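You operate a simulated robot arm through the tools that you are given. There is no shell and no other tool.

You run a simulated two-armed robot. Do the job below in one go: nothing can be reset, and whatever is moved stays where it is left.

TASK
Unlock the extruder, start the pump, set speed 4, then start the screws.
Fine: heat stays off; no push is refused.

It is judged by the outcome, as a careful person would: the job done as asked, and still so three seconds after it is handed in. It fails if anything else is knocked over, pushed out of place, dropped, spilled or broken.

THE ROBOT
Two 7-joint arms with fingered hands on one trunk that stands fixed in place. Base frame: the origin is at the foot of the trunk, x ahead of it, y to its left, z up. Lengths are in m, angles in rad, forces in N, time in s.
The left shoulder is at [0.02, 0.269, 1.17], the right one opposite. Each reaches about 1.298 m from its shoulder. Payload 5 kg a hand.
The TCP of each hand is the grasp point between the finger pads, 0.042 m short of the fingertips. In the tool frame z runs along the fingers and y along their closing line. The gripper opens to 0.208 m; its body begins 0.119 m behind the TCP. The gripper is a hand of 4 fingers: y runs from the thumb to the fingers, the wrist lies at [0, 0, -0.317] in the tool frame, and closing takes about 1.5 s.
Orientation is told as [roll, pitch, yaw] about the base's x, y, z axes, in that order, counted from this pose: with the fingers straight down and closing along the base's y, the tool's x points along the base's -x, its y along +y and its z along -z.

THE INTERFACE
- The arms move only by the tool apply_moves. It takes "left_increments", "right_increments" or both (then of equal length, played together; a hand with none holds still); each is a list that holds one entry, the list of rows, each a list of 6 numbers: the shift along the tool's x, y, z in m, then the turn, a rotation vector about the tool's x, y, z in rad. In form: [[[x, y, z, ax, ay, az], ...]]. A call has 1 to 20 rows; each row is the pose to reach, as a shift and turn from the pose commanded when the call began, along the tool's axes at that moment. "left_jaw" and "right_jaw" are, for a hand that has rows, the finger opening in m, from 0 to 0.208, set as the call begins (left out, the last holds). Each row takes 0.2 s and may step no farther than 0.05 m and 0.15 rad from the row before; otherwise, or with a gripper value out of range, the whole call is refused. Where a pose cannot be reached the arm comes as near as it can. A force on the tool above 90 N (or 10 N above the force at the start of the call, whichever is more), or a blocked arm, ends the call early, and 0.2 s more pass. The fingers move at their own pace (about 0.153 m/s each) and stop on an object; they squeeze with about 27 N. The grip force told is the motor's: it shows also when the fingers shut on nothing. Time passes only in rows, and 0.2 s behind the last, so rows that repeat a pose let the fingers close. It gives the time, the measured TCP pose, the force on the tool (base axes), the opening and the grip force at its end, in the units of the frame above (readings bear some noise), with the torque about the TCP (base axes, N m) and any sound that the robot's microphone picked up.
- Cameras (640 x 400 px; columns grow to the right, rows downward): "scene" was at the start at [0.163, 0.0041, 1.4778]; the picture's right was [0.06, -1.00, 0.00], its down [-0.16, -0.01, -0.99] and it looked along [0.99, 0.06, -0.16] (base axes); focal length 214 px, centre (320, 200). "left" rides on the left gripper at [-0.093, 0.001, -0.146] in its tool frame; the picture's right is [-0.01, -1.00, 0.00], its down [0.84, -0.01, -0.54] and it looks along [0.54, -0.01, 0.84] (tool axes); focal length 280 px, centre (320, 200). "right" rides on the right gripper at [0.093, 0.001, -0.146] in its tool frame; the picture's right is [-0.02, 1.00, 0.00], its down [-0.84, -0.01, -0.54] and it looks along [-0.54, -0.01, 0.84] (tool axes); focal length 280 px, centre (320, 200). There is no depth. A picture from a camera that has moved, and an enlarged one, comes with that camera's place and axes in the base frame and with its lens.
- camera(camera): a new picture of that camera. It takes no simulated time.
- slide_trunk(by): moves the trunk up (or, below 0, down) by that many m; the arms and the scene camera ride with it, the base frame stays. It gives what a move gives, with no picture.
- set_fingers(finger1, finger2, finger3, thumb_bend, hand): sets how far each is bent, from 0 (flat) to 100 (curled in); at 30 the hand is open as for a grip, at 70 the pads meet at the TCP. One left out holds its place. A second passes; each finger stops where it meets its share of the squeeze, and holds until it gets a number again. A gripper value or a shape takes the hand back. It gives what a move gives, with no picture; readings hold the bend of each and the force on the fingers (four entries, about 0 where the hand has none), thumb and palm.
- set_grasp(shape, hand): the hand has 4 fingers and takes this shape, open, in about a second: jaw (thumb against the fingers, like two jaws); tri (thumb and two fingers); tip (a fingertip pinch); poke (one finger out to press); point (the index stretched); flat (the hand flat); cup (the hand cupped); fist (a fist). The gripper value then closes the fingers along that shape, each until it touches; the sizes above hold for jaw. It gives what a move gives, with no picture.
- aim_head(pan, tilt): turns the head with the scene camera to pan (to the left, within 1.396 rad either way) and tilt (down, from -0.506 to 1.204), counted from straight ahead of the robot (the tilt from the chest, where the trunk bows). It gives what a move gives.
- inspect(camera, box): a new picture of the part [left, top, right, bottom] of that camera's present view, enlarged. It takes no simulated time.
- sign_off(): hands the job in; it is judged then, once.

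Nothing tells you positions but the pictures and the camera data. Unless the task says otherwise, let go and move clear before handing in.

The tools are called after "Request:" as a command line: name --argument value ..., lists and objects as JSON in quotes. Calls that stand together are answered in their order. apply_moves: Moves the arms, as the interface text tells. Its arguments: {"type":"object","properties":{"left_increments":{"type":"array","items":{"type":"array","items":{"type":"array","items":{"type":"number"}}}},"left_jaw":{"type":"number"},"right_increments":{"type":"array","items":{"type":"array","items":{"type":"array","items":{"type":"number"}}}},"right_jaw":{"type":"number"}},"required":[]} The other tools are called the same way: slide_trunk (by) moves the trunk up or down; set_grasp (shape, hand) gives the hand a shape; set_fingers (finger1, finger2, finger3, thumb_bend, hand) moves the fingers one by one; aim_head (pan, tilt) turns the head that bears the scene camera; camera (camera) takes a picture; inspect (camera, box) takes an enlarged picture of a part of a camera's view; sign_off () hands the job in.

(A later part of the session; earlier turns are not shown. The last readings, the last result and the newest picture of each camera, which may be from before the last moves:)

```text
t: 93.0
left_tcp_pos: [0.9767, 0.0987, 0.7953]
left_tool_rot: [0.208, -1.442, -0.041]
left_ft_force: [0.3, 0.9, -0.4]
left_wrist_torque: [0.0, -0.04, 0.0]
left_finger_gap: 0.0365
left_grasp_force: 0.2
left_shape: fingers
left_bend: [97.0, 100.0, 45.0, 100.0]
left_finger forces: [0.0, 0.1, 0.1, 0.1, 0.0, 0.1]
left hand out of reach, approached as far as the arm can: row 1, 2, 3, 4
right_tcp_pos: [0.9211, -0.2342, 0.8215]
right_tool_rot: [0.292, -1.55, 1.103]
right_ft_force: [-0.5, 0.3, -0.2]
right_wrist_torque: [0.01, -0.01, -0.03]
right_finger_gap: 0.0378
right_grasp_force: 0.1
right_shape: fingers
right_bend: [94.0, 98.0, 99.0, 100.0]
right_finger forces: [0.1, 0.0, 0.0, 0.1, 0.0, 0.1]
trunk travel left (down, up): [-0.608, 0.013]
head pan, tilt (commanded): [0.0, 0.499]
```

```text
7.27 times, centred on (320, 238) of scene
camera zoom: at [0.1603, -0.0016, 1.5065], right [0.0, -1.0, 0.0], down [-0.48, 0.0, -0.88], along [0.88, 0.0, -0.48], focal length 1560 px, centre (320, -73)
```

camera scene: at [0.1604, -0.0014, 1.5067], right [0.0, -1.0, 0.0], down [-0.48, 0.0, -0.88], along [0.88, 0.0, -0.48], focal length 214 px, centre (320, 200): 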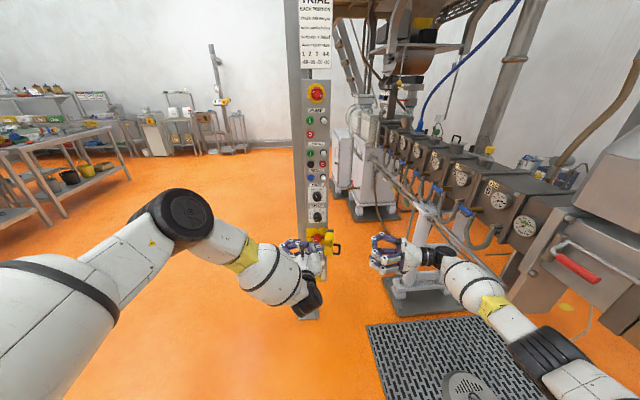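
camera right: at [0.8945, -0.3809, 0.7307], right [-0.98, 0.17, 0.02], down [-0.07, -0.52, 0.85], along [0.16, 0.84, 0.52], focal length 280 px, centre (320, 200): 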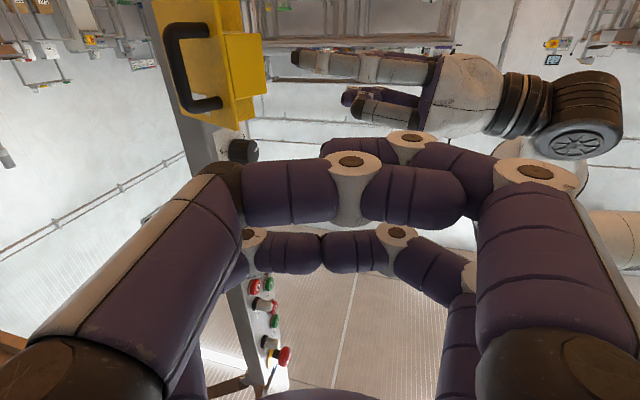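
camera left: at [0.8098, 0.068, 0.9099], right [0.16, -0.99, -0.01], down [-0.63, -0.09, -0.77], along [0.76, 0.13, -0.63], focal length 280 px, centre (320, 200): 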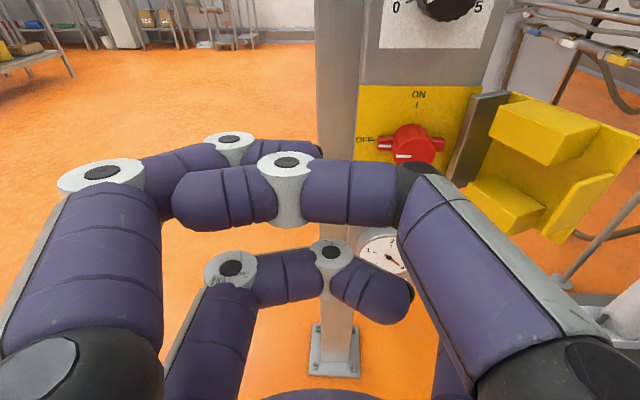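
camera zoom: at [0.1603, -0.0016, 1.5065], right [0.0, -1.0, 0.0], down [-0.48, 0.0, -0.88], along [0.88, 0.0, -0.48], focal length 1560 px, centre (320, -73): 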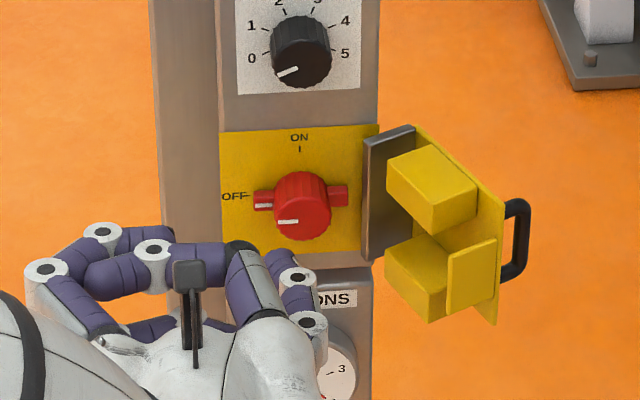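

The finger sticks out well clear of the curled ones. The left arm is at its limit for getting lower and further left, so I back both hands off a little and lower the trunk by 0.15.

Request:
apply_moves --left_increments '[[[0, 0, -0.03, 0, 0, 0], [0, 0, -0.06, 0, 0, 0], [0, 0, -0.06, 0, 0, 0]]]' --right_increments '[[[0, 0, -0.03, 0, 0, 0], [0, 0, -0.06, 0, 0, 0], [0, 0, -0.06, 0, 0, 0]]]'

Request:
slide_trunk --by -0.15

Request:
camera --camera "scene"

Request:
camera --camera "right"

```text
t: 93.8
left_tcp_pos: [0.916, 0.0839, 0.8056]
left_tool_rot: [0.211, -1.456, -0.061]
left_ft_force: [0.0, 0.6, -0.5]
left_wrist_torque: [0.0, -0.04, -0.01]
left_finger_gap: 0.0367
left_grasp_force: 0.1
left_shape: fingers
left_bend: [97.0, 100.0, 45.0, 100.0]
left_finger forces: [0.0, 0.0, 0.0, 0.0, 0.0, 0.1]
left hand out of reach, approached as far as the arm can: row 1, 2, 3
right_tcp_pos: [0.9105, -0.293, 0.8257]
right_tool_rot: [0.309, -1.552, 1.089]
right_ft_force: [0.3, -0.9, -0.6]
right_wrist_torque: [0.01, 0.01, 0.03]
right_finger_gap: 0.0378
right_grasp_force: 0.0
right_shape: fingers
right_bend: [94.0, 98.0, 99.0, 100.0]
right_finger forces: [0.0, 0.0, 0.0, 0.0, 0.0, 0.0]
trunk travel left (down, up): [-0.608, 0.013]
head pan, tilt (commanded): [0.0, 0.499]
```

```text
t: 95.5
left_tcp_pos: [0.915, 0.083, 0.6579]
left_tool_rot: [0.213, -1.457, -0.064]
left_ft_force: [0.5, 0.2, 0.6]
left_wrist_torque: [0.01, 0.03, 0.0]
left_finger_gap: 0.0365
left_grasp_force: 0.0
left_shape: fingers
left_bend: [97.0, 100.0, 45.0, 100.0]
left_finger forces: [0.0, 0.0, 0.1, 0.0, 0.0, 0.0]
right_tcp_pos: [0.9093, -0.293, 0.6755]
right_tool_rot: [0.252, -1.551, 1.145]
right_ft_force: [0.2, -0.3, 0.7]
right_wrist_torque: [-0.09, 0.05, -0.01]
right_finger_gap: 0.0379
right_grasp_force: 0.1
right_shape: fingers
right_bend: [94.0, 98.0, 99.0, 100.0]
right_finger forces: [0.0, 0.0, 0.0, 0.0, 0.0, 0.0]
trunk travel left (down, up): [-0.458, 0.163]
head pan, tilt (commanded): [0.0, 0.499]
```

```text
taken
camera scene: at [0.1649, -0.0013, 1.3561], right [0.0, -1.0, 0.0], down [-0.48, 0.0, -0.88], along [0.88, 0.0, -0.48], focal length 214 px, centre (320, 200)
```

scene: 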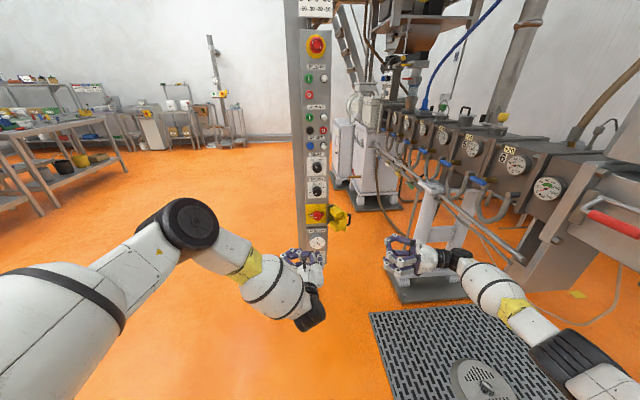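

```text
taken
camera right: at [0.8828, -0.4396, 0.585], right [-0.98, 0.17, 0.02], down [-0.07, -0.52, 0.85], along [0.16, 0.84, 0.52], focal length 280 px, centre (320, 200)
```

right: 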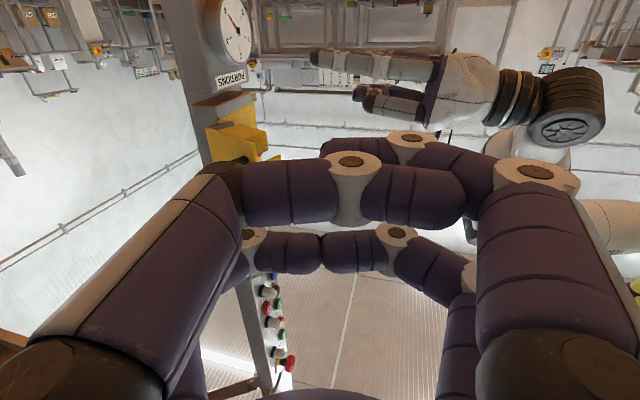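

Request:
apply_moves --left_increments '[[[-0.035, 0.01, 0.005, 0, 0, 0], [-0.07, 0.018, 0.02, 0, 0, 0], [-0.1, 0.0259, 0.035, 0, 0, 0], [-0.1266, 0.0259, 0.0507, 0, 0, 0], [-0.1266, 0.0259, 0.0507, 0, 0, 0]]]'

Request:
inspect --camera "scene" --box '[280, 190, 360, 250]'

Request:
camera --camera "right"

Request:
camera --camera "left"

```text
t: 96.7
left_tcp_pos: [0.9744, 0.1154, 0.7788]
left_tool_rot: [0.213, -1.455, -0.064]
left_ft_force: [0.2, 0.6, 0.8]
left_wrist_torque: [0.03, 0.02, -0.03]
left_finger_gap: 0.0366
left_grasp_force: 0.0
left_shape: fingers
left_bend: [97.0, 100.0, 45.0, 100.0]
left_finger forces: [0.0, 0.0, 0.0, 0.1, 0.1, 0.1]
right_tcp_pos: [0.9088, -0.2944, 0.6743]
right_tool_rot: [0.296, -1.548, 1.099]
right_ft_force: [0.3, 0.2, -0.3]
right_wrist_torque: [0.03, -0.01, 0.01]
right_finger_gap: 0.0376
right_grasp_force: 0.1
right_shape: fingers
right_bend: [94.0, 98.0, 99.0, 100.0]
right_finger forces: [0.0, 0.0, 0.1, 0.0, 0.0, 0.1]
trunk travel left (down, up): [-0.458, 0.163]
head pan, tilt (commanded): [0.0, 0.499]
```

```text
6.67 times, centred on (320, 220) of scene
camera zoom: at [0.1653, -0.0014, 1.3556], right [0.0, -1.0, 0.0], down [-0.48, 0.0, -0.88], along [0.88, 0.0, -0.48], focal length 1430 px, centre (320, 67)
```

zoom: 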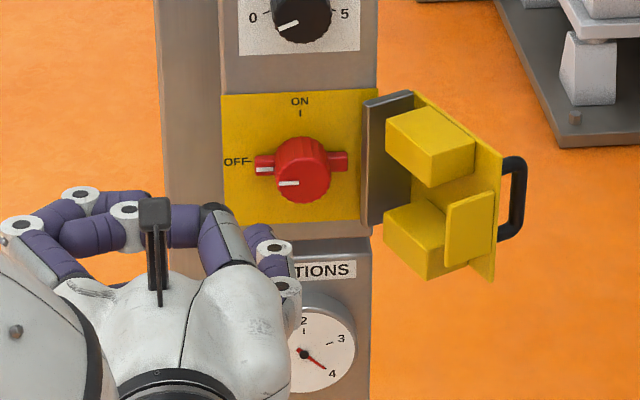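

```text
taken
camera right: at [0.8827, -0.4395, 0.5837], right [-0.98, 0.17, 0.02], down [-0.07, -0.52, 0.85], along [0.16, 0.84, 0.52], focal length 280 px, centre (320, 200)
```

right: 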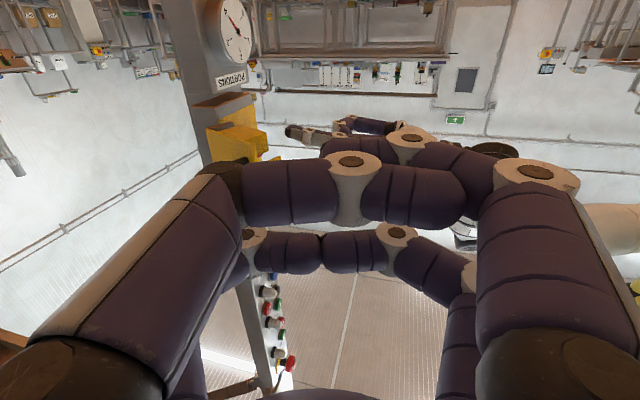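

```text
taken
camera left: at [0.8415, 0.0956, 0.8884], right [0.15, -0.99, -0.01], down [-0.62, -0.09, -0.78], along [0.77, 0.12, -0.63], focal length 280 px, centre (320, 200)
```

left: 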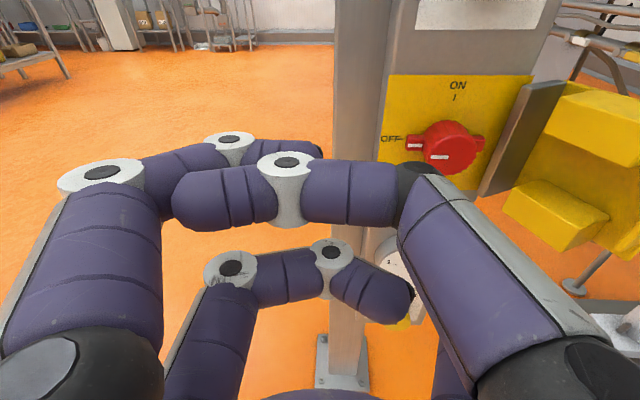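

The finger tip is now below and in front of the left wing. I lower it slightly and move forward beneath the wing in small steps, watching the forces.

Request:
apply_moves --left_increments '[[[0.012, 0, 0.0, 0, 0, 0], [0.012, -0.002, 0.015, 0, 0, 0], [0.01, -0.004, 0.03, 0, 0, 0], [0.008, -0.006, 0.045, 0, 0, 0], [0.007, -0.007, 0.055, 0, 0, 0], [0.007, -0.007, 0.055, 0, 0, 0]]]'

Request:
inspect --camera "scene" --box '[290, 195, 350, 240]'

Request:
camera --camera "left"

```text
t: 98.1
left_tcp_pos: [1.0314, 0.1176, 0.7632]
left_tool_rot: [0.215, -1.455, -0.065]
left_ft_force: [-0.2, -1.0, 0.0]
left_wrist_torque: [-0.02, 0.0, -0.01]
left_finger_gap: 0.0367
left_grasp_force: 0.0
left_shape: fingers
left_bend: [97.0, 100.0, 45.0, 100.0]
left_finger forces: [0.1, 0.1, 0.0, 0.0, 0.0, 0.0]
right_tcp_pos: [0.909, -0.2932, 0.6756]
right_tool_rot: [0.295, -1.55, 1.102]
right_ft_force: [-0.4, 0.0, 0.8]
right_wrist_torque: [0.0, 0.04, -0.01]
right_finger_gap: 0.0378
right_grasp_force: 0.1
right_shape: fingers
right_bend: [94.0, 98.0, 99.0, 100.0]
right_finger forces: [0.0, 0.0, 0.1, 0.0, 0.0, 0.0]
trunk travel left (down, up): [-0.458, 0.163]
head pan, tilt (commanded): [0.0, 0.499]
```

```text
8.89 times, centred on (320, 218) of scene
camera zoom: at [0.1653, -0.0014, 1.3557], right [0.0, -1.0, 0.0], down [-0.48, 0.0, -0.88], along [0.88, 0.0, -0.48], focal length 1906 px, centre (320, 44)
```

zoom: 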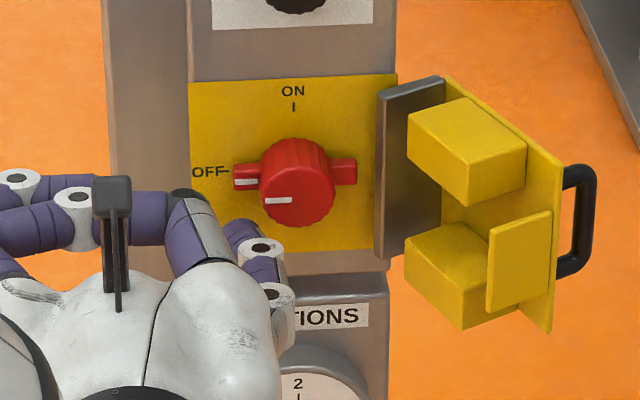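

```text
taken
camera left: at [0.8983, 0.0967, 0.8738], right [0.15, -0.99, -0.01], down [-0.62, -0.09, -0.78], along [0.77, 0.12, -0.63], focal length 280 px, centre (320, 200)
```

left: 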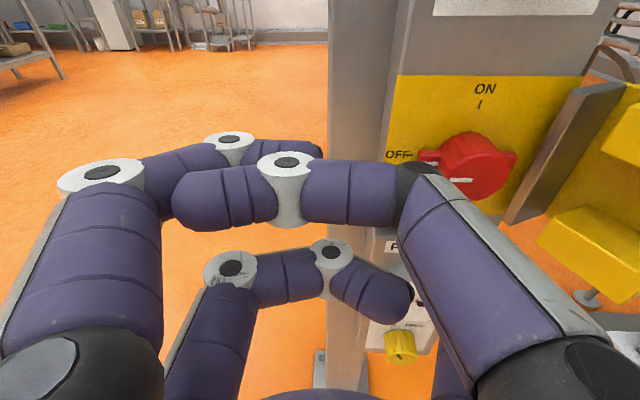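

Request:
apply_moves --left_increments '[[[0, 0, 0.006, 0, 0, 0], [0, 0, 0.012, 0, 0, 0], [0, 0, 0.012, 0, 0, 0]]]'

Request:
inspect --camera "scene" --box '[290, 195, 350, 240]'

```text
t: 98.9
left_tcp_pos: [1.0419, 0.1188, 0.7632]
left_tool_rot: [0.213, -1.455, -0.065]
left_ft_force: [0.1, -1.0, -0.4]
left_wrist_torque: [0.03, -0.02, 0.01]
left_finger_gap: 0.0368
left_grasp_force: 0.1
left_shape: fingers
left_bend: [97.0, 100.0, 45.0, 100.0]
left_finger forces: [0.1, 0.1, 0.1, 0.0, 0.0, 0.0]
right_tcp_pos: [0.9094, -0.2933, 0.674]
right_tool_rot: [0.295, -1.551, 1.101]
right_ft_force: [0.0, 0.0, 0.3]
right_wrist_torque: [-0.04, 0.01, 0.01]
right_finger_gap: 0.0377
right_grasp_force: 0.1
right_shape: fingers
right_bend: [94.0, 98.0, 99.0, 100.0]
right_finger forces: [0.0, 0.0, 0.0, 0.1, 0.1, 0.0]
trunk travel left (down, up): [-0.458, 0.163]
head pan, tilt (commanded): [0.0, 0.499]
```

```text
8.89 times, centred on (320, 218) of scene
camera zoom: at [0.1653, -0.0014, 1.3557], right [0.0, -1.0, 0.0], down [-0.48, 0.0, -0.88], along [0.88, 0.0, -0.48], focal length 1906 px, centre (320, 44)
```

zoom: 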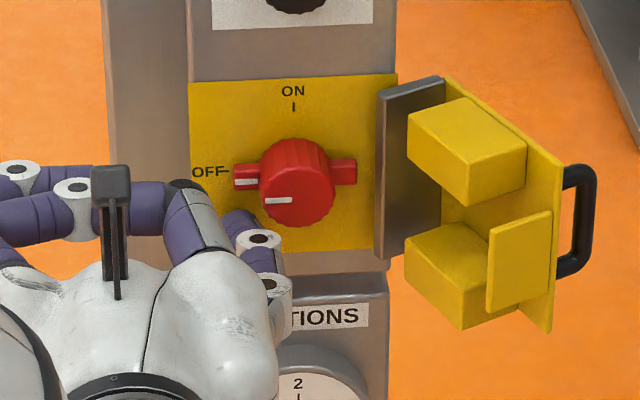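

Request:
apply_moves --left_increments '[[[-0.004, -0.009, 0.003, 0, 0, 0], [-0.01, -0.009, 0.003, 0, 0, 0], [-0.016, -0.009, 0.003, 0, 0, 0], [-0.022, -0.009, 0.003, 0, 0, 0], [-0.022, -0.009, 0.003, 0, 0, 0]]]'

Request:
inspect --camera "scene" --box '[290, 195, 350, 240]'

Request:
inspect --camera "left" --box '[340, 60, 560, 240]'

```text
t: 100.1
left_tcp_pos: [1.0471, 0.1103, 0.7855]
left_tool_rot: [0.208, -1.457, -0.059]
left_ft_force: [-47.5, 6.4, -10.9]
left_wrist_torque: [0.98, 1.96, -3.37]
left_finger_gap: 0.0364
left_grasp_force: 26.0
left_shape: fingers
left_bend: [97.0, 100.0, 48.0, 100.0]
left_finger forces: [0.0, 0.0, 51.5, 0.0, 0.0, 0.0]
right_tcp_pos: [0.908, -0.2935, 0.676]
right_tool_rot: [0.252, -1.551, 1.142]
right_ft_force: [-0.2, -0.5, -0.8]
right_wrist_torque: [0.01, -0.01, 0.03]
right_finger_gap: 0.0378
right_grasp_force: 0.0
right_shape: fingers
right_bend: [94.0, 98.0, 99.0, 100.0]
right_finger forces: [0.1, 0.0, 0.1, 0.0, 0.1, 0.0]
trunk travel left (down, up): [-0.458, 0.163]
head pan, tilt (commanded): [0.0, 0.499]
```

```text
8.89 times, centred on (320, 218) of scene
camera zoom: at [0.1642, -0.0011, 1.356], right [0.0, -1.0, 0.0], down [-0.48, 0.0, -0.88], along [0.88, 0.0, -0.48], focal length 1906 px, centre (320, 44)
```

zoom: 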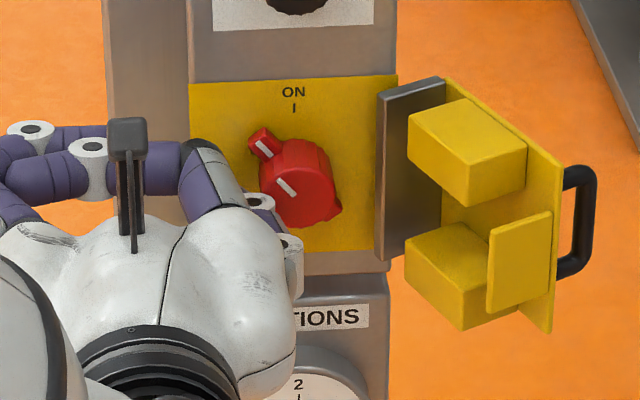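

```text
2.22 times, centred on (450, 150) of left
camera zoom: at [0.9141, 0.0904, 0.8949], right [0.15, -0.99, -0.01], down [-0.62, -0.09, -0.78], along [0.77, 0.12, -0.63], focal length 623 px, centre (31, 311)
```

zoom: 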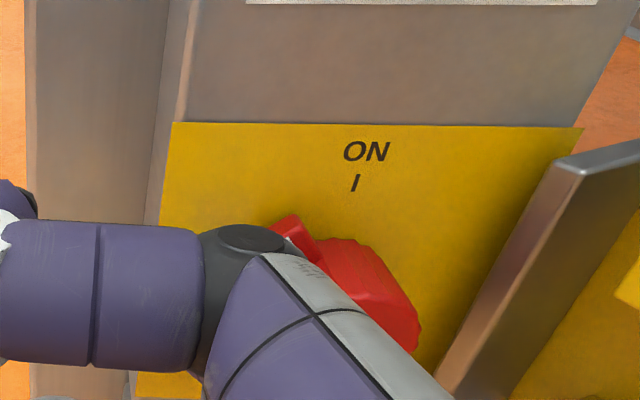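

The isolator has turned about 45° already; the tip was pressing on the back plate. I ease back slightly and continue up and to the right to bring it to ON.

Request:
apply_moves --left_increments '[[[0, 0, -0.006, 0, 0, 0], [-0.0151, 0.0011, -0.0077, 0, 0, 0], [-0.029, -0.0028, -0.0098, 0, 0, 0], [-0.0389, -0.0116, -0.0123, 0, 0, 0], [-0.0428, -0.0195, -0.0139, 0, 0, 0], [-0.0428, -0.0195, -0.0139, 0, 0, 0]]]'

Request:
inspect --camera "scene" --box '[290, 195, 350, 240]'

Request:
inspect --camera "left" --box '[340, 60, 560, 240]'

```text
t: 101.5
left_tcp_pos: [1.0442, 0.0896, 0.8262]
left_tool_rot: [0.211, -1.458, -0.059]
left_ft_force: [-2.0, 7.4, -0.4]
left_wrist_torque: [0.23, 0.06, 0.17]
left_finger_gap: 0.0365
left_grasp_force: 3.9
left_shape: fingers
left_bend: [97.0, 100.0, 50.0, 100.0]
left_finger forces: [0.0, 0.0, 7.3, 0.0, 0.0, 0.0]
right_tcp_pos: [0.9093, -0.2927, 0.6749]
right_tool_rot: [0.293, -1.55, 1.104]
right_ft_force: [-0.5, -0.2, -0.1]
right_wrist_torque: [0.01, -0.02, 0.0]
right_finger_gap: 0.0375
right_grasp_force: 0.0
right_shape: fingers
right_bend: [94.0, 98.0, 99.0, 100.0]
right_finger forces: [0.0, 0.0, 0.0, 0.1, 0.0, 0.0]
trunk travel left (down, up): [-0.458, 0.163]
head pan, tilt (commanded): [0.0, 0.499]
```

```text
8.89 times, centred on (320, 218) of scene
camera zoom: at [0.1654, -0.001, 1.3557], right [0.0, -1.0, 0.0], down [-0.48, 0.0, -0.88], along [0.88, 0.0, -0.48], focal length 1906 px, centre (320, 44)
```

zoom: 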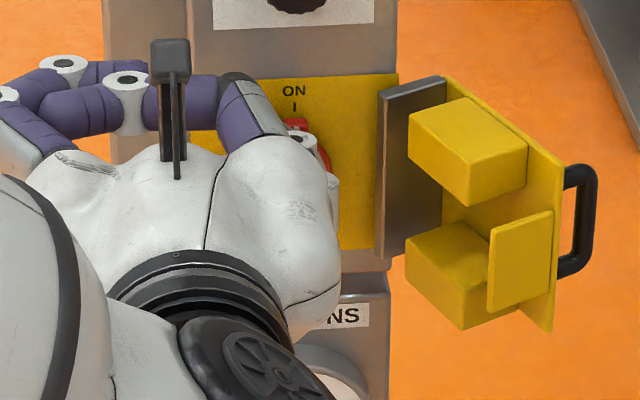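

```text
2.22 times, centred on (450, 150) of left
camera zoom: at [0.9108, 0.0696, 0.9364], right [0.15, -0.99, -0.01], down [-0.62, -0.09, -0.78], along [0.77, 0.12, -0.63], focal length 623 px, centre (31, 311)
```

zoom: 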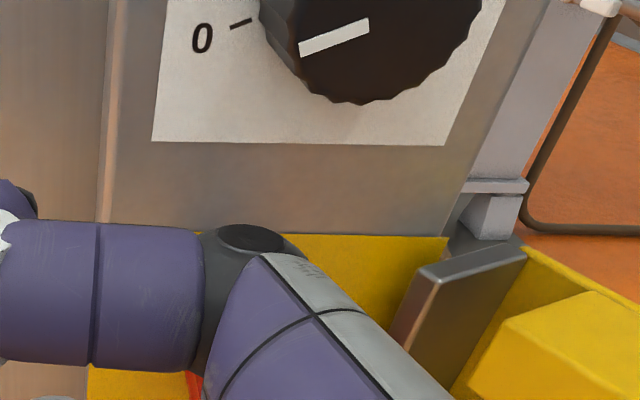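

The wing now appears upright beneath "ON". I withdraw the finger straight back and check the switch.

Request:
apply_moves --left_increments '[[[0.0, 0.006, 0, 0, 0, 0], [0.003, 0.012, -0.03, 0, 0, 0], [0.0067, 0.0189, -0.06, 0, 0, 0], [0.0067, 0.05, -0.08, 0, 0, 0], [0.0067, 0.08, -0.08, 0, 0, 0]]]'

Request:
inspect --camera "scene" --box '[290, 195, 350, 240]'

Request:
inspect --camera "scene" --box '[290, 20, 350, 130]'

```text
t: 102.7
left_tcp_pos: [0.9503, 0.1538, 0.8321]
left_tool_rot: [0.214, -1.457, -0.064]
left_ft_force: [-0.2, -0.3, 0.2]
left_wrist_torque: [0.04, 0.0, -0.01]
left_finger_gap: 0.0366
left_grasp_force: 0.0
left_shape: fingers
left_bend: [97.0, 100.0, 45.0, 100.0]
left_finger forces: [0.1, 0.0, 0.1, 0.0, 0.0, 0.0]
right_tcp_pos: [0.9086, -0.2936, 0.6753]
right_tool_rot: [0.271, -1.55, 1.126]
right_ft_force: [0.2, 0.7, 1.0]
right_wrist_torque: [-0.04, 0.01, 0.0]
right_finger_gap: 0.0378
right_grasp_force: 0.0
right_shape: fingers
right_bend: [94.0, 98.0, 99.0, 100.0]
right_finger forces: [0.0, 0.0, 0.1, 0.0, 0.0, 0.0]
trunk travel left (down, up): [-0.458, 0.163]
head pan, tilt (commanded): [0.0, 0.499]
```

```text
8.89 times, centred on (320, 218) of scene
camera zoom: at [0.1649, -0.0014, 1.3559], right [0.0, -1.0, 0.0], down [-0.48, 0.0, -0.88], along [0.88, 0.0, -0.48], focal length 1906 px, centre (320, 44)
```

zoom: 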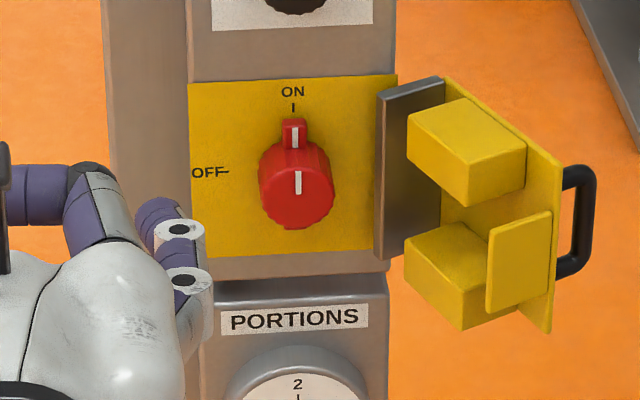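

```text
3.64 times, centred on (320, 75) of scene
camera zoom: at [0.1649, -0.0014, 1.3559], right [0.0, -1.0, 0.0], down [-0.48, 0.0, -0.88], along [0.88, 0.0, -0.48], focal length 780 px, centre (320, 654)
```

zoom: 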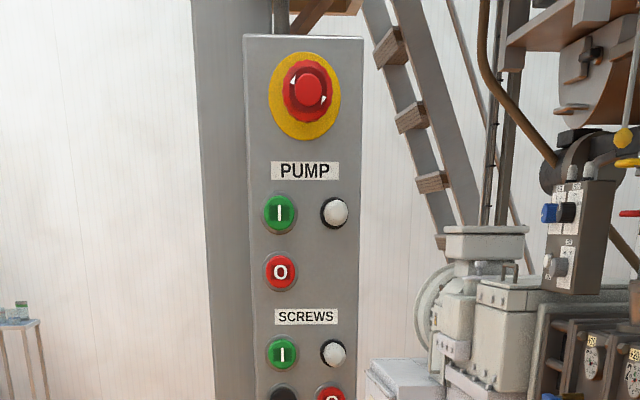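

The isolator now points to ON. Next I check the lamps, especially the RESET lamp, to see whether a reset is needed before the pump would start.

Request:
inspect --camera "scene" --box '[295, 65, 345, 105]'

Request:
inspect --camera "scene" --box '[295, 100, 345, 160]'

Request:
inspect --camera "scene" --box '[295, 20, 345, 70]'

```text
10.00 times, centred on (320, 85) of scene
camera zoom: at [0.1649, -0.0014, 1.3559], right [0.0, -1.0, 0.0], down [-0.48, 0.0, -0.88], along [0.88, 0.0, -0.48], focal length 2145 px, centre (320, 1350)
```

zoom: 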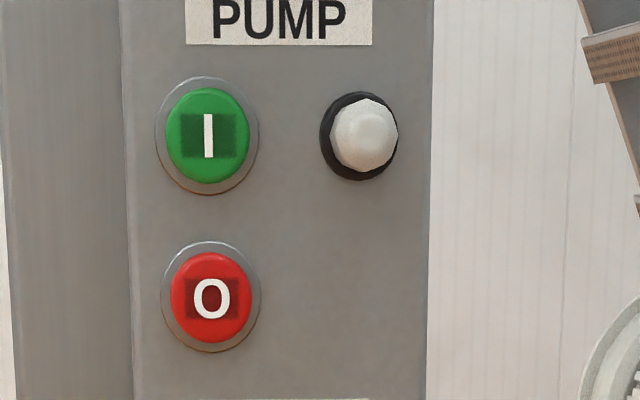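

```text
6.67 times, centred on (320, 130) of scene
camera zoom: at [0.1649, -0.0014, 1.3559], right [0.0, -1.0, 0.0], down [-0.48, 0.0, -0.88], along [0.88, 0.0, -0.48], focal length 1430 px, centre (320, 667)
```

zoom: 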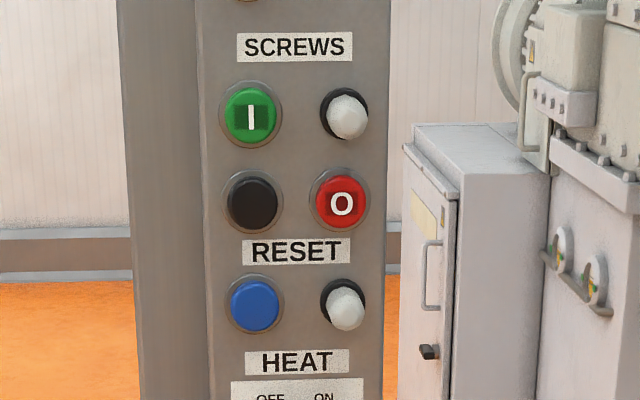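

```text
8.00 times, centred on (320, 45) of scene
camera zoom: at [0.1649, -0.0014, 1.3559], right [0.0, -1.0, 0.0], down [-0.48, 0.0, -0.88], along [0.88, 0.0, -0.48], focal length 1716 px, centre (320, 1440)
```

zoom: 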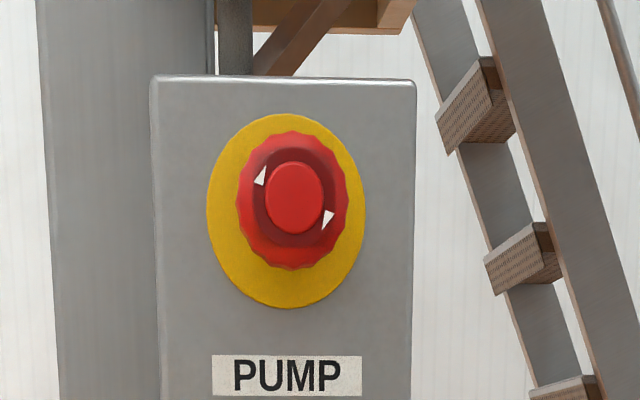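

All lamps look unlit, including the RESET lamp, so no fault is shown. Next is the pump's green button at about (1.09, 0.042, 1.37). I back the left hand off, raise the trunk, and prepare the left index (finger1) to press, since its camera can watch that finger.

Request:
apply_moves --left_increments '[[[0, 0.02, -0.04, 0, 0, 0], [0, 0.04, -0.08, 0, 0, 0], [0, 0.04, -0.08, 0, 0, 0]]]'

Request:
slide_trunk --by 0.16

Request:
set_fingers --hand "left" --finger1 45 --finger2 100 --finger3 100 --thumb_bend 100

Request:
camera --camera "left"

Request:
camera --camera "scene"

```text
t: 103.5
left_tcp_pos: [0.8669, 0.1833, 0.8443]
left_tool_rot: [0.216, -1.456, -0.063]
left_ft_force: [-1.1, -0.4, 0.1]
left_wrist_torque: [0.0, 0.01, -0.02]
left_finger_gap: 0.0365
left_grasp_force: 0.1
left_shape: fingers
left_bend: [97.0, 100.0, 45.0, 100.0]
left_finger forces: [0.0, 0.0, 0.1, 0.1, 0.0, 0.1]
right_tcp_pos: [0.9096, -0.2932, 0.6741]
right_tool_rot: [0.298, -1.55, 1.099]
right_ft_force: [-0.8, -0.3, 0.2]
right_wrist_torque: [-0.01, -0.02, -0.03]
right_finger_gap: 0.0378
right_grasp_force: 0.1
right_shape: fingers
right_bend: [94.0, 98.0, 99.0, 100.0]
right_finger forces: [0.1, 0.0, 0.0, 0.0, 0.0, 0.0]
trunk travel left (down, up): [-0.458, 0.163]
head pan, tilt (commanded): [0.0, 0.499]
```

```text
t: 105.3
left_tcp_pos: [0.8677, 0.1828, 1.0009]
left_tool_rot: [0.214, -1.456, -0.064]
left_ft_force: [-0.4, -0.4, 0.0]
left_wrist_torque: [0.0, -0.03, 0.01]
left_finger_gap: 0.0366
left_grasp_force: 0.1
left_shape: fingers
left_bend: [97.0, 100.0, 45.0, 100.0]
left_finger forces: [0.0, 0.0, 0.0, 0.0, 0.0, 0.0]
right_tcp_pos: [0.9097, -0.2944, 0.8332]
right_tool_rot: [0.318, -1.548, 1.077]
right_ft_force: [-0.6, 0.7, 0.5]
right_wrist_torque: [0.08, 0.0, -0.01]
right_finger_gap: 0.0376
right_grasp_force: 0.1
right_shape: fingers
right_bend: [94.0, 98.0, 99.0, 100.0]
right_finger forces: [0.0, 0.0, 0.0, 0.0, 0.1, 0.0]
trunk travel left (down, up): [-0.618, 0.003]
head pan, tilt (commanded): [0.0, 0.499]
```

```text
t: 106.3
left_tcp_pos: [0.8677, 0.1832, 1.0011]
left_tool_rot: [0.214, -1.458, -0.063]
left_ft_force: [-0.2, -0.1, -0.8]
left_wrist_torque: [0.0, 0.0, 0.0]
left_finger_gap: 0.0661
left_grasp_force: 0.0
left_shape: fingers
left_bend: [45.0, 100.0, 86.0, 100.0]
left_finger forces: [0.0, 0.0, 0.1, 0.1, 0.0, 0.1]
right_tcp_pos: [0.9097, -0.2932, 0.8336]
right_tool_rot: [0.292, -1.548, 1.102]
right_ft_force: [-0.2, 0.5, 0.4]
right_wrist_torque: [0.01, -0.01, 0.0]
right_finger_gap: 0.0379
right_grasp_force: 0.1
right_shape: fingers
right_bend: [94.0, 98.0, 99.0, 100.0]
right_finger forces: [0.0, 0.1, 0.0, 0.0, 0.1, 0.0]
trunk travel left (down, up): [-0.618, 0.003]
head pan, tilt (commanded): [0.0, 0.499]
```

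```text
taken
camera left: at [0.7342, 0.1631, 1.111], right [0.15, -0.99, -0.01], down [-0.62, -0.09, -0.78], along [0.77, 0.12, -0.63], focal length 280 px, centre (320, 200)
```

left: 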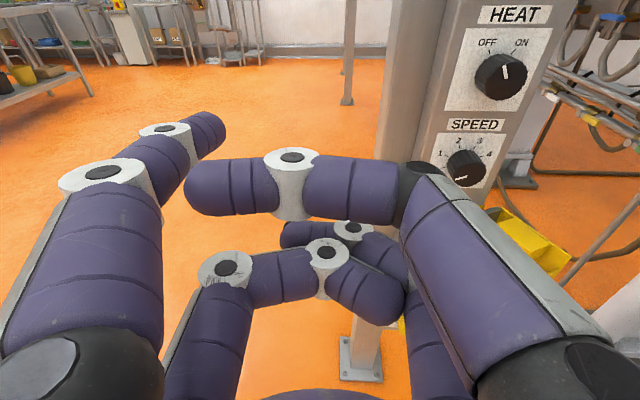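

```text
taken
camera scene: at [0.1602, -0.0014, 1.5165], right [0.0, -1.0, 0.0], down [-0.48, 0.0, -0.88], along [0.88, 0.0, -0.48], focal length 214 px, centre (320, 200)
```

scene: 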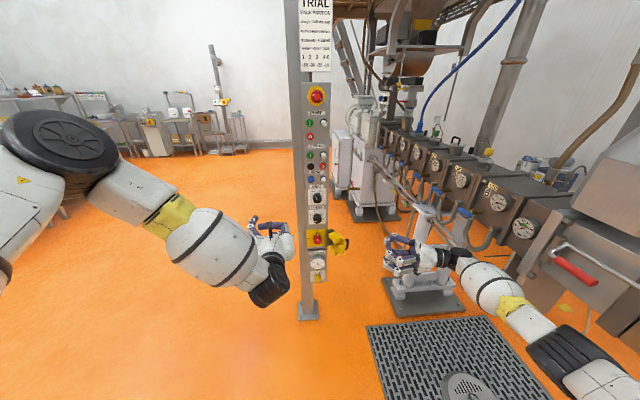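

Request:
apply_moves --left_increments '[[[-0.0375, -0.0228, -0.0018, 0.0167, -0.0122, 0], [-0.075, -0.0456, -0.0036, 0.0333, -0.0244, 0], [-0.1125, -0.0685, -0.0055, 0.05, -0.0367, 0], [-0.15, -0.0913, -0.0073, 0.0667, -0.0489, 0], [-0.1876, -0.1141, -0.0091, 0.0833, -0.0611, 0], [-0.2251, -0.1369, -0.0109, 0.1, -0.0733, 0], [-0.2626, -0.1598, -0.0128, 0.1167, -0.0856, 0], [-0.3001, -0.1826, -0.0146, 0.1333, -0.0978, 0], [-0.3376, -0.2054, -0.0164, 0.15, -0.11, 0], [-0.3376, -0.2054, -0.0164, 0.15, -0.11, 0]]]'

Request:
camera --camera "left"

Request:
camera --camera "scene"

```text
t: 108.5
left_tcp_pos: [0.9205, -0.0258, 1.333]
left_tool_rot: [1.28, -1.554, -1.281]
left_ft_force: [0.3, 0.3, -0.8]
left_wrist_torque: [0.03, 0.0, -0.04]
left_finger_gap: 0.0662
left_grasp_force: 0.0
left_shape: fingers
left_bend: [45.0, 100.0, 86.0, 100.0]
left_finger forces: [0.0, 0.1, 0.0, 0.0, 0.0, 0.0]
right_tcp_pos: [0.9077, -0.2935, 0.8356]
right_tool_rot: [0.3, -1.548, 1.096]
right_ft_force: [-0.1, 0.1, -1.1]
right_wrist_torque: [0.0, -0.01, -0.01]
right_finger_gap: 0.0378
right_grasp_force: 0.1
right_shape: fingers
right_bend: [94.0, 98.0, 99.0, 100.0]
right_finger forces: [0.0, 0.1, 0.0, 0.0, 0.0, 0.1]
trunk travel left (down, up): [-0.618, 0.003]
head pan, tilt (commanded): [0.0, 0.499]
```

```text
taken
camera left: at [0.7741, -0.0252, 1.4283], right [0.0, -1.0, 0.0], down [-0.54, 0.0, -0.84], along [0.84, 0.0, -0.54], focal length 280 px, centre (320, 200)
```

left: 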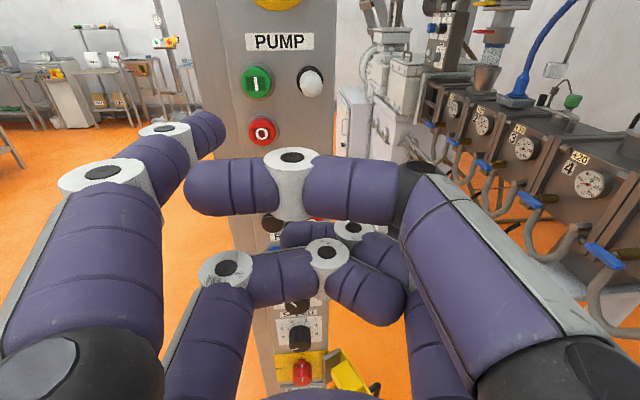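

```text
taken
camera scene: at [0.1603, -0.0013, 1.5164], right [0.0, -1.0, 0.0], down [-0.48, 0.0, -0.88], along [0.88, 0.0, -0.48], focal length 214 px, centre (320, 200)
```

scene: 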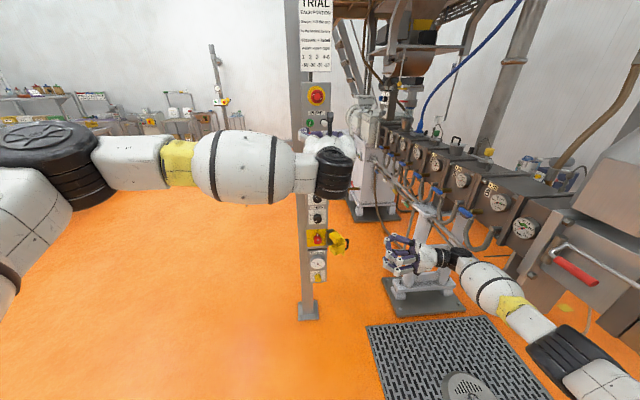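

The hand is level with the pump button in view. I move forward until the index tip is a couple of centimetres short of the green button and check alignment.

Request:
apply_moves --left_increments '[[[-0.002, -0.001, 0.03, 0, 0, 0], [-0.004, -0.003, 0.06, 0, 0, 0], [-0.0055, -0.004, 0.09, 0, 0, 0], [-0.0055, -0.004, 0.09, 0, 0, 0]]]'

Request:
camera --camera "left"

Request:
inspect --camera "scene" --box '[280, 80, 360, 140]'

```text
t: 109.5
left_tcp_pos: [1.0072, -0.0303, 1.3383]
left_tool_rot: [1.315, -1.556, -1.316]
left_ft_force: [0.1, 0.0, 0.4]
left_wrist_torque: [-0.01, 0.04, 0.02]
left_finger_gap: 0.0661
left_grasp_force: 0.1
left_shape: fingers
left_bend: [45.0, 100.0, 86.0, 100.0]
left_finger forces: [0.0, 0.1, 0.0, 0.0, 0.1, 0.1]
right_tcp_pos: [0.9094, -0.2939, 0.834]
right_tool_rot: [0.287, -1.551, 1.108]
right_ft_force: [-0.2, -0.9, -1.2]
right_wrist_torque: [0.01, 0.0, 0.0]
right_finger_gap: 0.0377
right_grasp_force: 0.1
right_shape: fingers
right_bend: [94.0, 98.0, 99.0, 100.0]
right_finger forces: [0.0, 0.1, 0.0, 0.0, 0.1, 0.0]
trunk travel left (down, up): [-0.618, 0.003]
head pan, tilt (commanded): [0.0, 0.499]
```

```text
taken
camera left: at [0.8617, -0.03, 1.4329], right [0.0, -1.0, 0.0], down [-0.54, 0.0, -0.84], along [0.84, 0.0, -0.54], focal length 280 px, centre (320, 200)
```

left: 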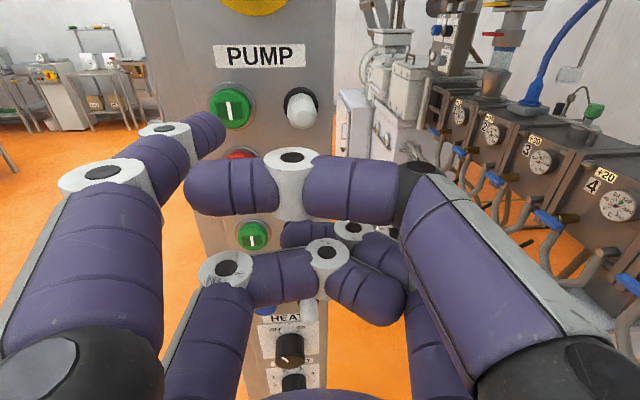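

```text
6.67 times, centred on (320, 110) of scene
camera zoom: at [0.16, -0.0014, 1.5166], right [0.0, -1.0, 0.0], down [-0.48, 0.0, -0.88], along [0.88, 0.0, -0.48], focal length 1430 px, centre (320, 800)
```

zoom: 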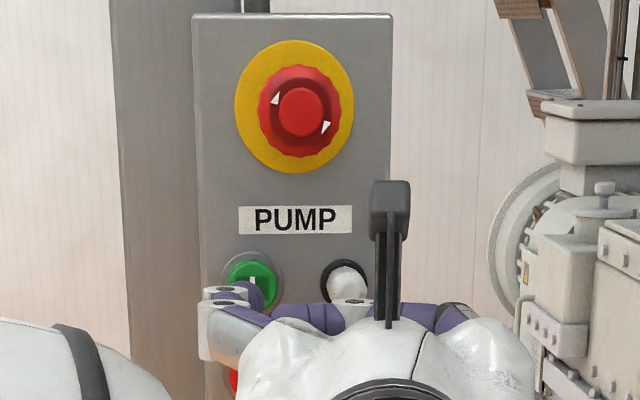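

Aligned with the green button. I advance to touch and press, in small steps, then look at the lamp.

Request:
apply_moves --left_increments '[[[0, 0.001, 0.015, 0, 0, 0], [0, 0.001, 0.028, 0, 0, 0], [0, 0.001, 0.034, 0, 0, 0], [0, 0.001, 0.034, 0, 0, 0]]]'

Request:
inspect --camera "scene" --box '[295, 105, 345, 140]'

Request:
inspect --camera "left" --box '[120, 20, 360, 180]'

```text
t: 110.5
left_tcp_pos: [1.0445, -0.0292, 1.3386]
left_tool_rot: [1.311, -1.555, -1.313]
left_ft_force: [-4.2, -0.3, -0.9]
left_wrist_torque: [-0.02, -0.11, 0.35]
left_finger_gap: 0.066
left_grasp_force: 2.1
left_shape: fingers
left_bend: [45.0, 100.0, 86.0, 100.0]
left_finger forces: [4.4, 0.0, 0.0, 0.0, 0.0, 0.1]
right_tcp_pos: [0.9096, -0.2923, 0.8354]
right_tool_rot: [0.284, -1.55, 1.115]
right_ft_force: [-0.8, 0.7, 0.8]
right_wrist_torque: [0.02, 0.04, -0.01]
right_finger_gap: 0.0376
right_grasp_force: 0.2
right_shape: fingers
right_bend: [94.0, 98.0, 99.0, 100.0]
right_finger forces: [0.0, 0.0, 0.1, 0.0, 0.1, 0.0]
trunk travel left (down, up): [-0.618, 0.003]
head pan, tilt (commanded): [0.0, 0.499]
heard: click
```

```text
11.43 times, centred on (320, 122) of scene
camera zoom: at [0.1598, -0.0014, 1.5165], right [0.0, -1.0, 0.0], down [-0.48, 0.0, -0.88], along [0.88, 0.0, -0.48], focal length 2451 px, centre (320, 1086)
```

zoom: 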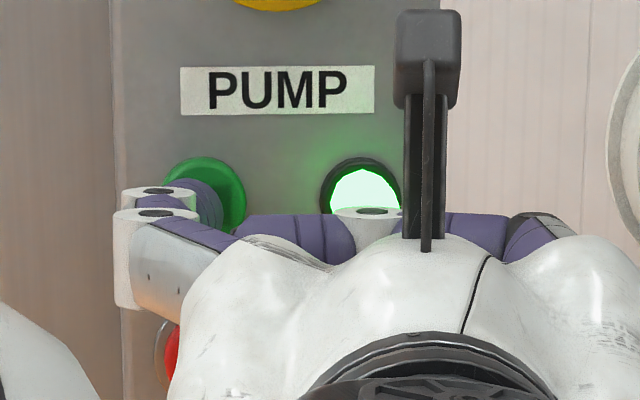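

```text
2.50 times, centred on (240, 100) of left
camera zoom: at [0.898, -0.0284, 1.4329], right [0.0, -1.0, 0.0], down [-0.54, 0.0, -0.84], along [0.84, 0.0, -0.54], focal length 701 px, centre (520, 450)
```

zoom: 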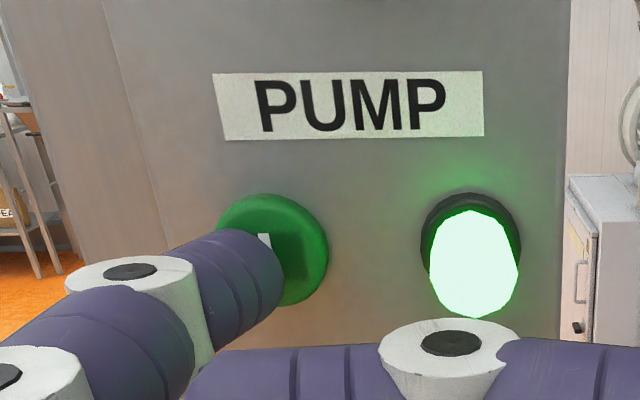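

A click, and the pump lamp is lit green: the pump is running. I withdraw straight back and check all lamps.

Request:
apply_moves --left_increments '[[[0, 0, -0.03, 0, 0, 0], [0, 0, -0.07, 0, 0, 0], [0, 0.02, -0.11, 0, 0, 0], [0, 0.06, -0.13, 0, 0, 0], [0, 0.1, -0.14, 0, 0, 0], [0, 0.14, -0.14, 0, 0, 0]]]'

Request:
inspect --camera "scene" --box '[295, 85, 345, 195]'

Request:
inspect --camera "scene" --box '[290, 175, 360, 245]'

Request:
camera --camera "left"

```text
t: 111.9
left_tcp_pos: [0.902, 0.1104, 1.3441]
left_tool_rot: [1.284, -1.555, -1.284]
left_ft_force: [-0.5, 0.5, -0.5]
left_wrist_torque: [0.01, -0.06, -0.1]
left_finger_gap: 0.0663
left_grasp_force: 0.0
left_shape: fingers
left_bend: [45.0, 100.0, 86.0, 100.0]
left_finger forces: [0.1, 0.1, 0.0, 0.0, 0.0, 0.0]
right_tcp_pos: [0.91, -0.2921, 0.8371]
right_tool_rot: [0.249, -1.55, 1.146]
right_ft_force: [-0.4, 0.9, 1.4]
right_wrist_torque: [-0.12, 0.02, -0.03]
right_finger_gap: 0.0377
right_grasp_force: 0.1
right_shape: fingers
right_bend: [94.0, 98.0, 99.0, 100.0]
right_finger forces: [0.1, 0.1, 0.1, 0.0, 0.0, 0.0]
trunk travel left (down, up): [-0.618, 0.003]
head pan, tilt (commanded): [0.0, 0.499]
```

```text
3.64 times, centred on (320, 140) of scene
camera zoom: at [0.1598, -0.0004, 1.5166], right [0.0, -1.0, 0.0], down [-0.48, 0.0, -0.88], along [0.88, 0.0, -0.48], focal length 780 px, centre (320, 418)
```

zoom: 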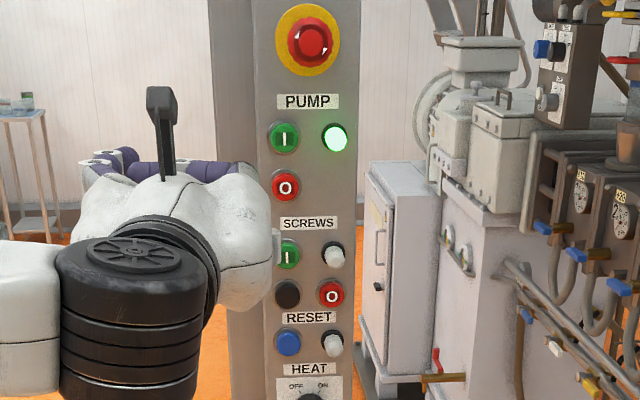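

```text
5.71 times, centred on (325, 210) of scene
camera zoom: at [0.1598, -0.0004, 1.5166], right [0.0, -1.0, 0.0], down [-0.48, 0.0, -0.88], along [0.88, 0.0, -0.48], focal length 1226 px, centre (291, 143)
```

zoom: 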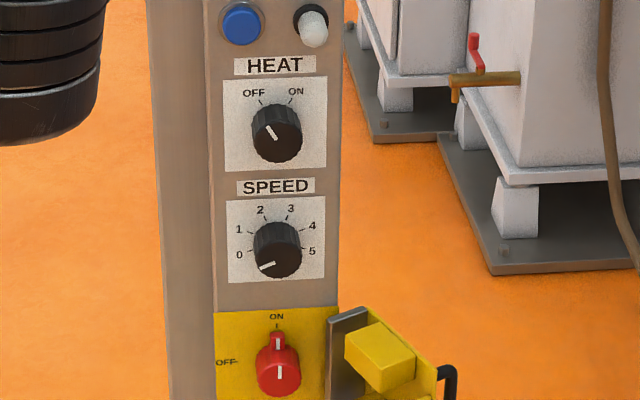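

```text
taken
camera left: at [0.7542, 0.1123, 1.4385], right [0.0, -1.0, 0.0], down [-0.54, 0.0, -0.84], along [0.84, 0.0, -0.54], focal length 280 px, centre (320, 200)
```

left: 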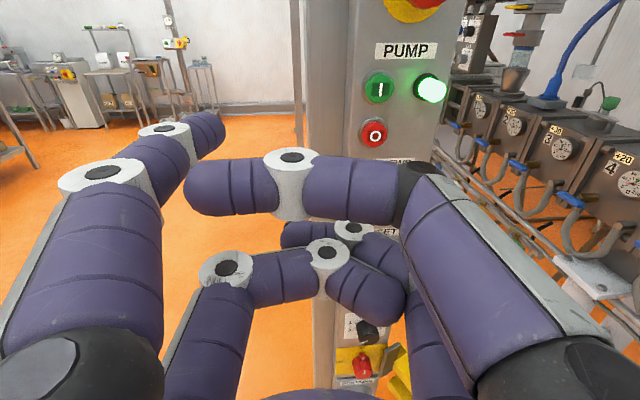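

The pump lamp is green and the RESET lamp is unlit. Now the SPEED knob, with its axis near (y 0.0115, z 0.897) and front at x≈1.08. It must turn about 174° clockwise from 0 to 4. I lower the trunk again for a comfortable reach.

Request:
slide_trunk --by -0.15

Request:
apply_moves --left_increments '[[[0.046, -0.01, 0.0, 0, 0, 0], [0.092, -0.02, 0.0, 0, 0, 0], [0.138, -0.03, 0.0, 0, 0, 0], [0.184, -0.04, 0.0, 0, 0, 0], [0.23, -0.05, 0.0, 0, 0, 0], [0.275, -0.06, 0.0, 0, 0, 0], [0.315, -0.07, 0.0, 0, 0, 0], [0.33, -0.08, 0.0, 0, 0, 0], [0.33, -0.08, 0.0, 0, 0, 0]]]'

Request:
camera --camera "left"

Request:
camera --camera "scene"

```text
t: 113.7
left_tcp_pos: [0.9043, 0.1117, 1.1918]
left_tool_rot: [1.364, -1.554, -1.361]
left_ft_force: [-0.5, 0.3, 1.1]
left_wrist_torque: [0.02, 0.07, 0.03]
left_finger_gap: 0.0663
left_grasp_force: 0.1
left_shape: fingers
left_bend: [45.0, 100.0, 86.0, 100.0]
left_finger forces: [0.0, 0.0, 0.0, 0.1, 0.0, 0.0]
right_tcp_pos: [0.9097, -0.2928, 0.6857]
right_tool_rot: [0.253, -1.549, 1.142]
right_ft_force: [-0.6, 0.1, 0.4]
right_wrist_torque: [-0.02, 0.0, -0.02]
right_finger_gap: 0.038
right_grasp_force: 0.1
right_shape: fingers
right_bend: [94.0, 98.0, 99.0, 100.0]
right_finger forces: [0.1, 0.1, 0.1, 0.0, 0.0, 0.0]
trunk travel left (down, up): [-0.468, 0.153]
head pan, tilt (commanded): [0.0, 0.499]
```

```text
t: 115.7
left_tcp_pos: [0.9041, 0.0378, 0.8605]
left_tool_rot: [1.282, -1.554, -1.283]
left_ft_force: [-0.1, 0.5, 0.2]
left_wrist_torque: [0.0, -0.01, 0.01]
left_finger_gap: 0.066
left_grasp_force: 0.1
left_shape: fingers
left_bend: [45.0, 100.0, 86.0, 100.0]
left_finger forces: [0.0, 0.1, 0.0, 0.0, 0.0, 0.0]
right_tcp_pos: [0.9095, -0.2933, 0.6853]
right_tool_rot: [0.293, -1.55, 1.106]
right_ft_force: [-0.7, 0.1, 0.3]
right_wrist_torque: [-0.06, -0.02, 0.04]
right_finger_gap: 0.0379
right_grasp_force: 0.1
right_shape: fingers
right_bend: [94.0, 98.0, 99.0, 100.0]
right_finger forces: [0.1, 0.0, 0.1, 0.0, 0.0, 0.0]
trunk travel left (down, up): [-0.468, 0.153]
head pan, tilt (commanded): [0.0, 0.499]
```

```text
taken
camera left: at [0.7571, 0.0381, 0.9548], right [0.0, -1.0, 0.0], down [-0.54, 0.0, -0.84], along [0.84, 0.0, -0.54], focal length 280 px, centre (320, 200)
```

left: 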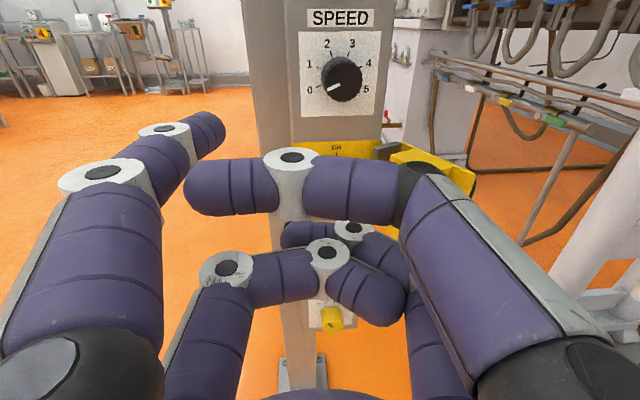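

```text
taken
camera scene: at [0.1644, -0.0015, 1.366], right [0.0, -1.0, 0.0], down [-0.48, 0.0, -0.88], along [0.88, 0.0, -0.48], focal length 214 px, centre (320, 200)
```

scene: 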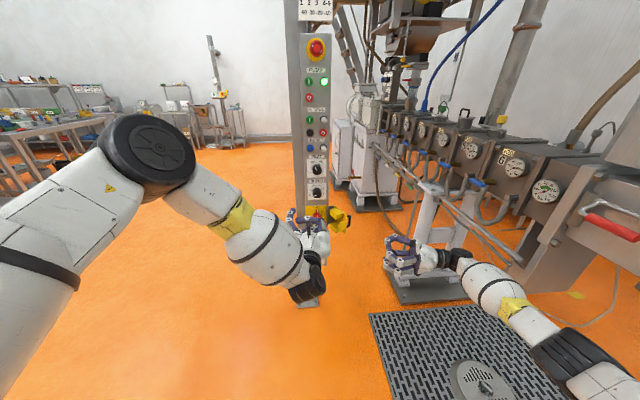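

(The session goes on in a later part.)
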